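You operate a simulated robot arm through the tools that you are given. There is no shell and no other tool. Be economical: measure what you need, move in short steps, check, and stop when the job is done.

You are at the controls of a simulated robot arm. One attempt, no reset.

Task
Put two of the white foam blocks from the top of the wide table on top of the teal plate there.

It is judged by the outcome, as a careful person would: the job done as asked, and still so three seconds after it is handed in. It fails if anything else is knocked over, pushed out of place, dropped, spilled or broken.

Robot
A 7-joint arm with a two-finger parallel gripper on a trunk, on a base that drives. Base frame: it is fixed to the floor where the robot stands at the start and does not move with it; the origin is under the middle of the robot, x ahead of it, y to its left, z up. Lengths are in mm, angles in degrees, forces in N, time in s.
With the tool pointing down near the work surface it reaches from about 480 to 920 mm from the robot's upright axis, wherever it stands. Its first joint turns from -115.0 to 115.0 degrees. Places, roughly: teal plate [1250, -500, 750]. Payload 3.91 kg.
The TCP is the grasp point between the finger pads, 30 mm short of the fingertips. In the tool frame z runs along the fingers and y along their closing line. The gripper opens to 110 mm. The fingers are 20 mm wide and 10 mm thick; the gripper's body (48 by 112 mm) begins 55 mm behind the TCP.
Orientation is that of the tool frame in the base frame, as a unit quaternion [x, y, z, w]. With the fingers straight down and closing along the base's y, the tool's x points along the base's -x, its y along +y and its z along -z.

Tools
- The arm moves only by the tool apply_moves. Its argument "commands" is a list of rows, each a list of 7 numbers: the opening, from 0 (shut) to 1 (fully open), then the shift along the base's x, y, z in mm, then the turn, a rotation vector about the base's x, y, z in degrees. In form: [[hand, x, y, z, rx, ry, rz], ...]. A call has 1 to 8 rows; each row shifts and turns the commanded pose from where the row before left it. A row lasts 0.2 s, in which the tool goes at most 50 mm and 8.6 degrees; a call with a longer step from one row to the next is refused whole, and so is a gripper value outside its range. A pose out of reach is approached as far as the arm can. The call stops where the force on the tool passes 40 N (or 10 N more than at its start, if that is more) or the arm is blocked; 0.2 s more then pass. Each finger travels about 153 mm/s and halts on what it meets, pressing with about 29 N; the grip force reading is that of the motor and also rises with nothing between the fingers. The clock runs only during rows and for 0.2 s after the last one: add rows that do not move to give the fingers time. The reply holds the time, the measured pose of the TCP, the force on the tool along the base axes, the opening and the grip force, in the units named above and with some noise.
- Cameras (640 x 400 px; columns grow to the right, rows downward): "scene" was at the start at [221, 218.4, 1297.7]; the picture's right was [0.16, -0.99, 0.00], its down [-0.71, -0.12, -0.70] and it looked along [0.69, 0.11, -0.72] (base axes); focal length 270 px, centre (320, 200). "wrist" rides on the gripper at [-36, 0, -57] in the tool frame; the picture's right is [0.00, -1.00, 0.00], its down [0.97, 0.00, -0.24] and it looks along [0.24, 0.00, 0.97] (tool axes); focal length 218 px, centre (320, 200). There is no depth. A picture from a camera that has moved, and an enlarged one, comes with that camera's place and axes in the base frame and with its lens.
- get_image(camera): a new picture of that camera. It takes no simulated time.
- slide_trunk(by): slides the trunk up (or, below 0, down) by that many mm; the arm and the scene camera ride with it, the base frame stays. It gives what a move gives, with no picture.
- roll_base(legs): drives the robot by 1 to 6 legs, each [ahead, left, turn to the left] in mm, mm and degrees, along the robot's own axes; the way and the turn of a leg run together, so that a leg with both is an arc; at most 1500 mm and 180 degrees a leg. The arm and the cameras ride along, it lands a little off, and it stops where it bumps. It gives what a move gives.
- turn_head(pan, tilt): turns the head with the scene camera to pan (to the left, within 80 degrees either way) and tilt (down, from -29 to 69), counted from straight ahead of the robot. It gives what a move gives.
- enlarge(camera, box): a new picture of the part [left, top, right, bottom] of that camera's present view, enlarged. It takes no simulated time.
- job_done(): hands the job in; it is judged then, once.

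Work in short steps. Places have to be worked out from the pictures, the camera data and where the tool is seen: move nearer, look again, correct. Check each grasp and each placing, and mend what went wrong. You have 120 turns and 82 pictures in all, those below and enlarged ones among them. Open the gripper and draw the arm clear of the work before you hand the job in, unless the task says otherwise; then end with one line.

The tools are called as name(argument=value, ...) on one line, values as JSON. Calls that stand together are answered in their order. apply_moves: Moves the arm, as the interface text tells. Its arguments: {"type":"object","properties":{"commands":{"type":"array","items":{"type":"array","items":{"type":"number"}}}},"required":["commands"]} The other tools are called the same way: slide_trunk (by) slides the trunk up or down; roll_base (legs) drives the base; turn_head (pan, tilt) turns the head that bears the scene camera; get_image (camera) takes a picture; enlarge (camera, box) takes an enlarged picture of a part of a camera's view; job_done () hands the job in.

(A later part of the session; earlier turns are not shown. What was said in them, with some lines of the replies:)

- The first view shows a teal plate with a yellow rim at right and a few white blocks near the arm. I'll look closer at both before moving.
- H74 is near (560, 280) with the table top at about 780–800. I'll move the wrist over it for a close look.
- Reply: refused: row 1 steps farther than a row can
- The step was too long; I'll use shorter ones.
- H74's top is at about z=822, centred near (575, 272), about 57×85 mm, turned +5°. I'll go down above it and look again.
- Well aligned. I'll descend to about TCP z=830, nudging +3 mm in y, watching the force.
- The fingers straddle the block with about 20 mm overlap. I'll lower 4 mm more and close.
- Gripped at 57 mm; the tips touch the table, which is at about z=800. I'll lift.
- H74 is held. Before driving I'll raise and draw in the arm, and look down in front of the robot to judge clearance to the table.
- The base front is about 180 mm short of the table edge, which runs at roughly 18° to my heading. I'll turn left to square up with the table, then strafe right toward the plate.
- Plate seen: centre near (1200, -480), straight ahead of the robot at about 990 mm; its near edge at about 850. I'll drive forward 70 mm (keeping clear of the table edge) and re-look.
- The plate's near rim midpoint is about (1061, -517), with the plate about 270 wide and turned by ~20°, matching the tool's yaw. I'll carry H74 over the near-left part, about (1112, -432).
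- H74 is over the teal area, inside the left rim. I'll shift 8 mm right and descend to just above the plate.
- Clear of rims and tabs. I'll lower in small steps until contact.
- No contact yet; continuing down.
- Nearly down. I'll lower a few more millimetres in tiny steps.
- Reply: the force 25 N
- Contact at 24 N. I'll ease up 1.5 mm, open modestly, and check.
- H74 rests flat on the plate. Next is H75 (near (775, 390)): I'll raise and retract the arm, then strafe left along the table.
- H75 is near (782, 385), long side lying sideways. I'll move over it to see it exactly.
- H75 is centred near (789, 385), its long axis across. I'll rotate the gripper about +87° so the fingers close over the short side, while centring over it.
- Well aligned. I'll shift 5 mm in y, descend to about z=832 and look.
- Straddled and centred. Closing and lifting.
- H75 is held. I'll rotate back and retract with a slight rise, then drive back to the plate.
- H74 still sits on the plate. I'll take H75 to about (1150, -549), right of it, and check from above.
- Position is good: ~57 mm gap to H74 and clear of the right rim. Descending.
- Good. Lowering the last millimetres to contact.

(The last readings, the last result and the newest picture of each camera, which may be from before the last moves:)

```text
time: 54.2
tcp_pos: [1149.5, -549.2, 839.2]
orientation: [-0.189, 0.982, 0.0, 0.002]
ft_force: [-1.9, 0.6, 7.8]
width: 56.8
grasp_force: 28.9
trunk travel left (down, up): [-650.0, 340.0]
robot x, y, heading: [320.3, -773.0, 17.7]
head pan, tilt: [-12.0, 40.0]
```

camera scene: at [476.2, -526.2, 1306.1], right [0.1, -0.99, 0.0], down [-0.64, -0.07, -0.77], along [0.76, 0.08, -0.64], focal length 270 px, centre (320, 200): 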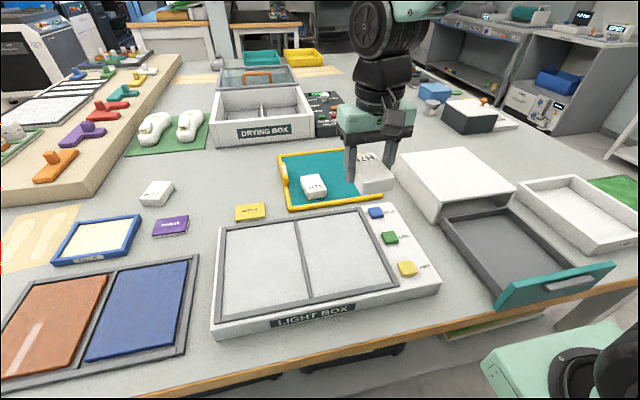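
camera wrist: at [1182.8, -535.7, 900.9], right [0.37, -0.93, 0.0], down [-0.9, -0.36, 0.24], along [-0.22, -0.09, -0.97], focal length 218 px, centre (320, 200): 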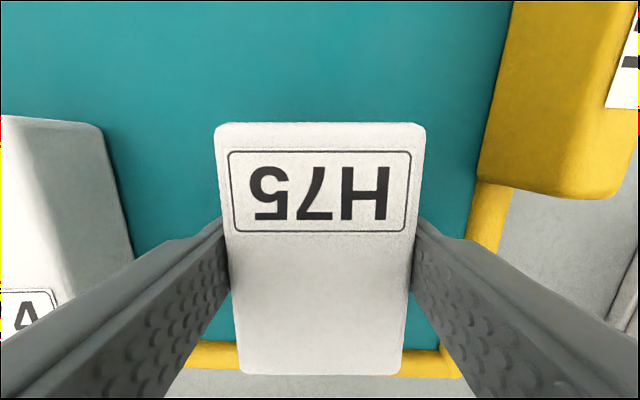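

Light contact at 8 N. Releasing modestly and rising.

apply_moves(commands=[[0.7, 0, 0, 0, 0, 0, 0], [0.7, 0, 0, 0, 0, 0, 0], [0.7, 0, 0, 30, 0, 0, 0], [0.7, 0, 0, 40, 0, 0, 0], [0.7, 0, 0, 45, 0, 0, 0], [0.7, 0, 0, 45, 0, 0, 0], [1, -40, -13, 10, 0, 0, 0], [1, -40, -13, 0, 0, 0, 0]])

apply_moves(commands=[[1, -40, -13, 0, 0, 0, 0], [1, -40, -13, 0, 0, 0, 0], [1, -40, -13, 0, 0, 0, 0], [1, -40, -13, 0, 0, 0, 0], [1, 0, 0, 0, 0, 0, 0]])

get_image(camera="scene")

enlarge(camera="scene", box=[250, 120, 410, 220])

```text
time: 56.0
tcp_pos: [1069.0, -576.4, 1008.4]
orientation: [-0.189, 0.982, 0.0, -0.001]
ft_force: [0.7, -0.2, -0.5]
width: 110.1
grasp_force: 0.0
trunk travel left (down, up): [-650.0, 340.0]
robot x, y, heading: [320.0, -771.8, 17.8]
head pan, tilt: [-12.0, 40.0]
```

```text
time: 57.2
tcp_pos: [907.2, -627.1, 1006.1]
orientation: [-0.189, 0.982, -0.001, 0.0]
ft_force: [-0.4, 0.4, 0.5]
width: 109.6
grasp_force: 0.0
trunk travel left (down, up): [-650.0, 340.0]
robot x, y, heading: [320.7, -775.5, 18.0]
head pan, tilt: [-12.0, 40.0]
```

```text
45 pictures are left
camera scene: at [476.4, -526.2, 1306.1], right [0.1, -0.99, 0.0], down [-0.64, -0.06, -0.77], along [0.76, 0.08, -0.64], focal length 270 px, centre (320, 200)
```

scene: 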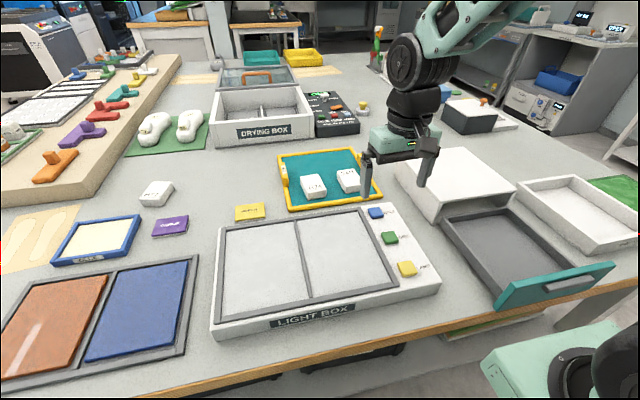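

```text
4.00 times, centred on (330, 170) of scene
camera zoom: at [476.4, -526.2, 1306.1], right [0.1, -0.99, 0.0], down [-0.64, -0.06, -0.77], along [0.76, 0.08, -0.64], focal length 1080 px, centre (280, 320)
```

zoom: 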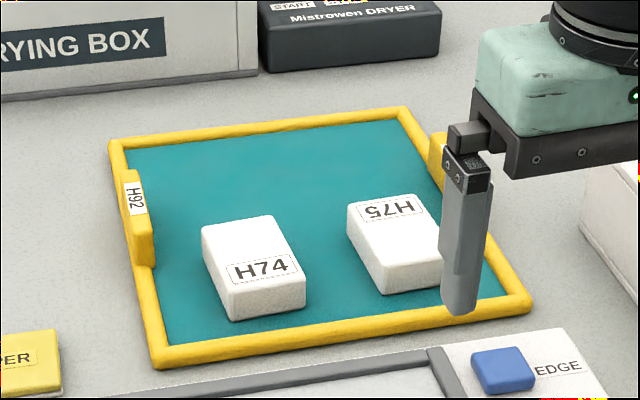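

Both blocks rest flat on the teal plate, nothing else has moved, and the open gripper is clear. Handing in.

job_done()

```text
The job is handed in.
```

Two white foam blocks, H74 and H75, are resting flat on the teal plate; nothing else was disturbed, and the job is handed in.
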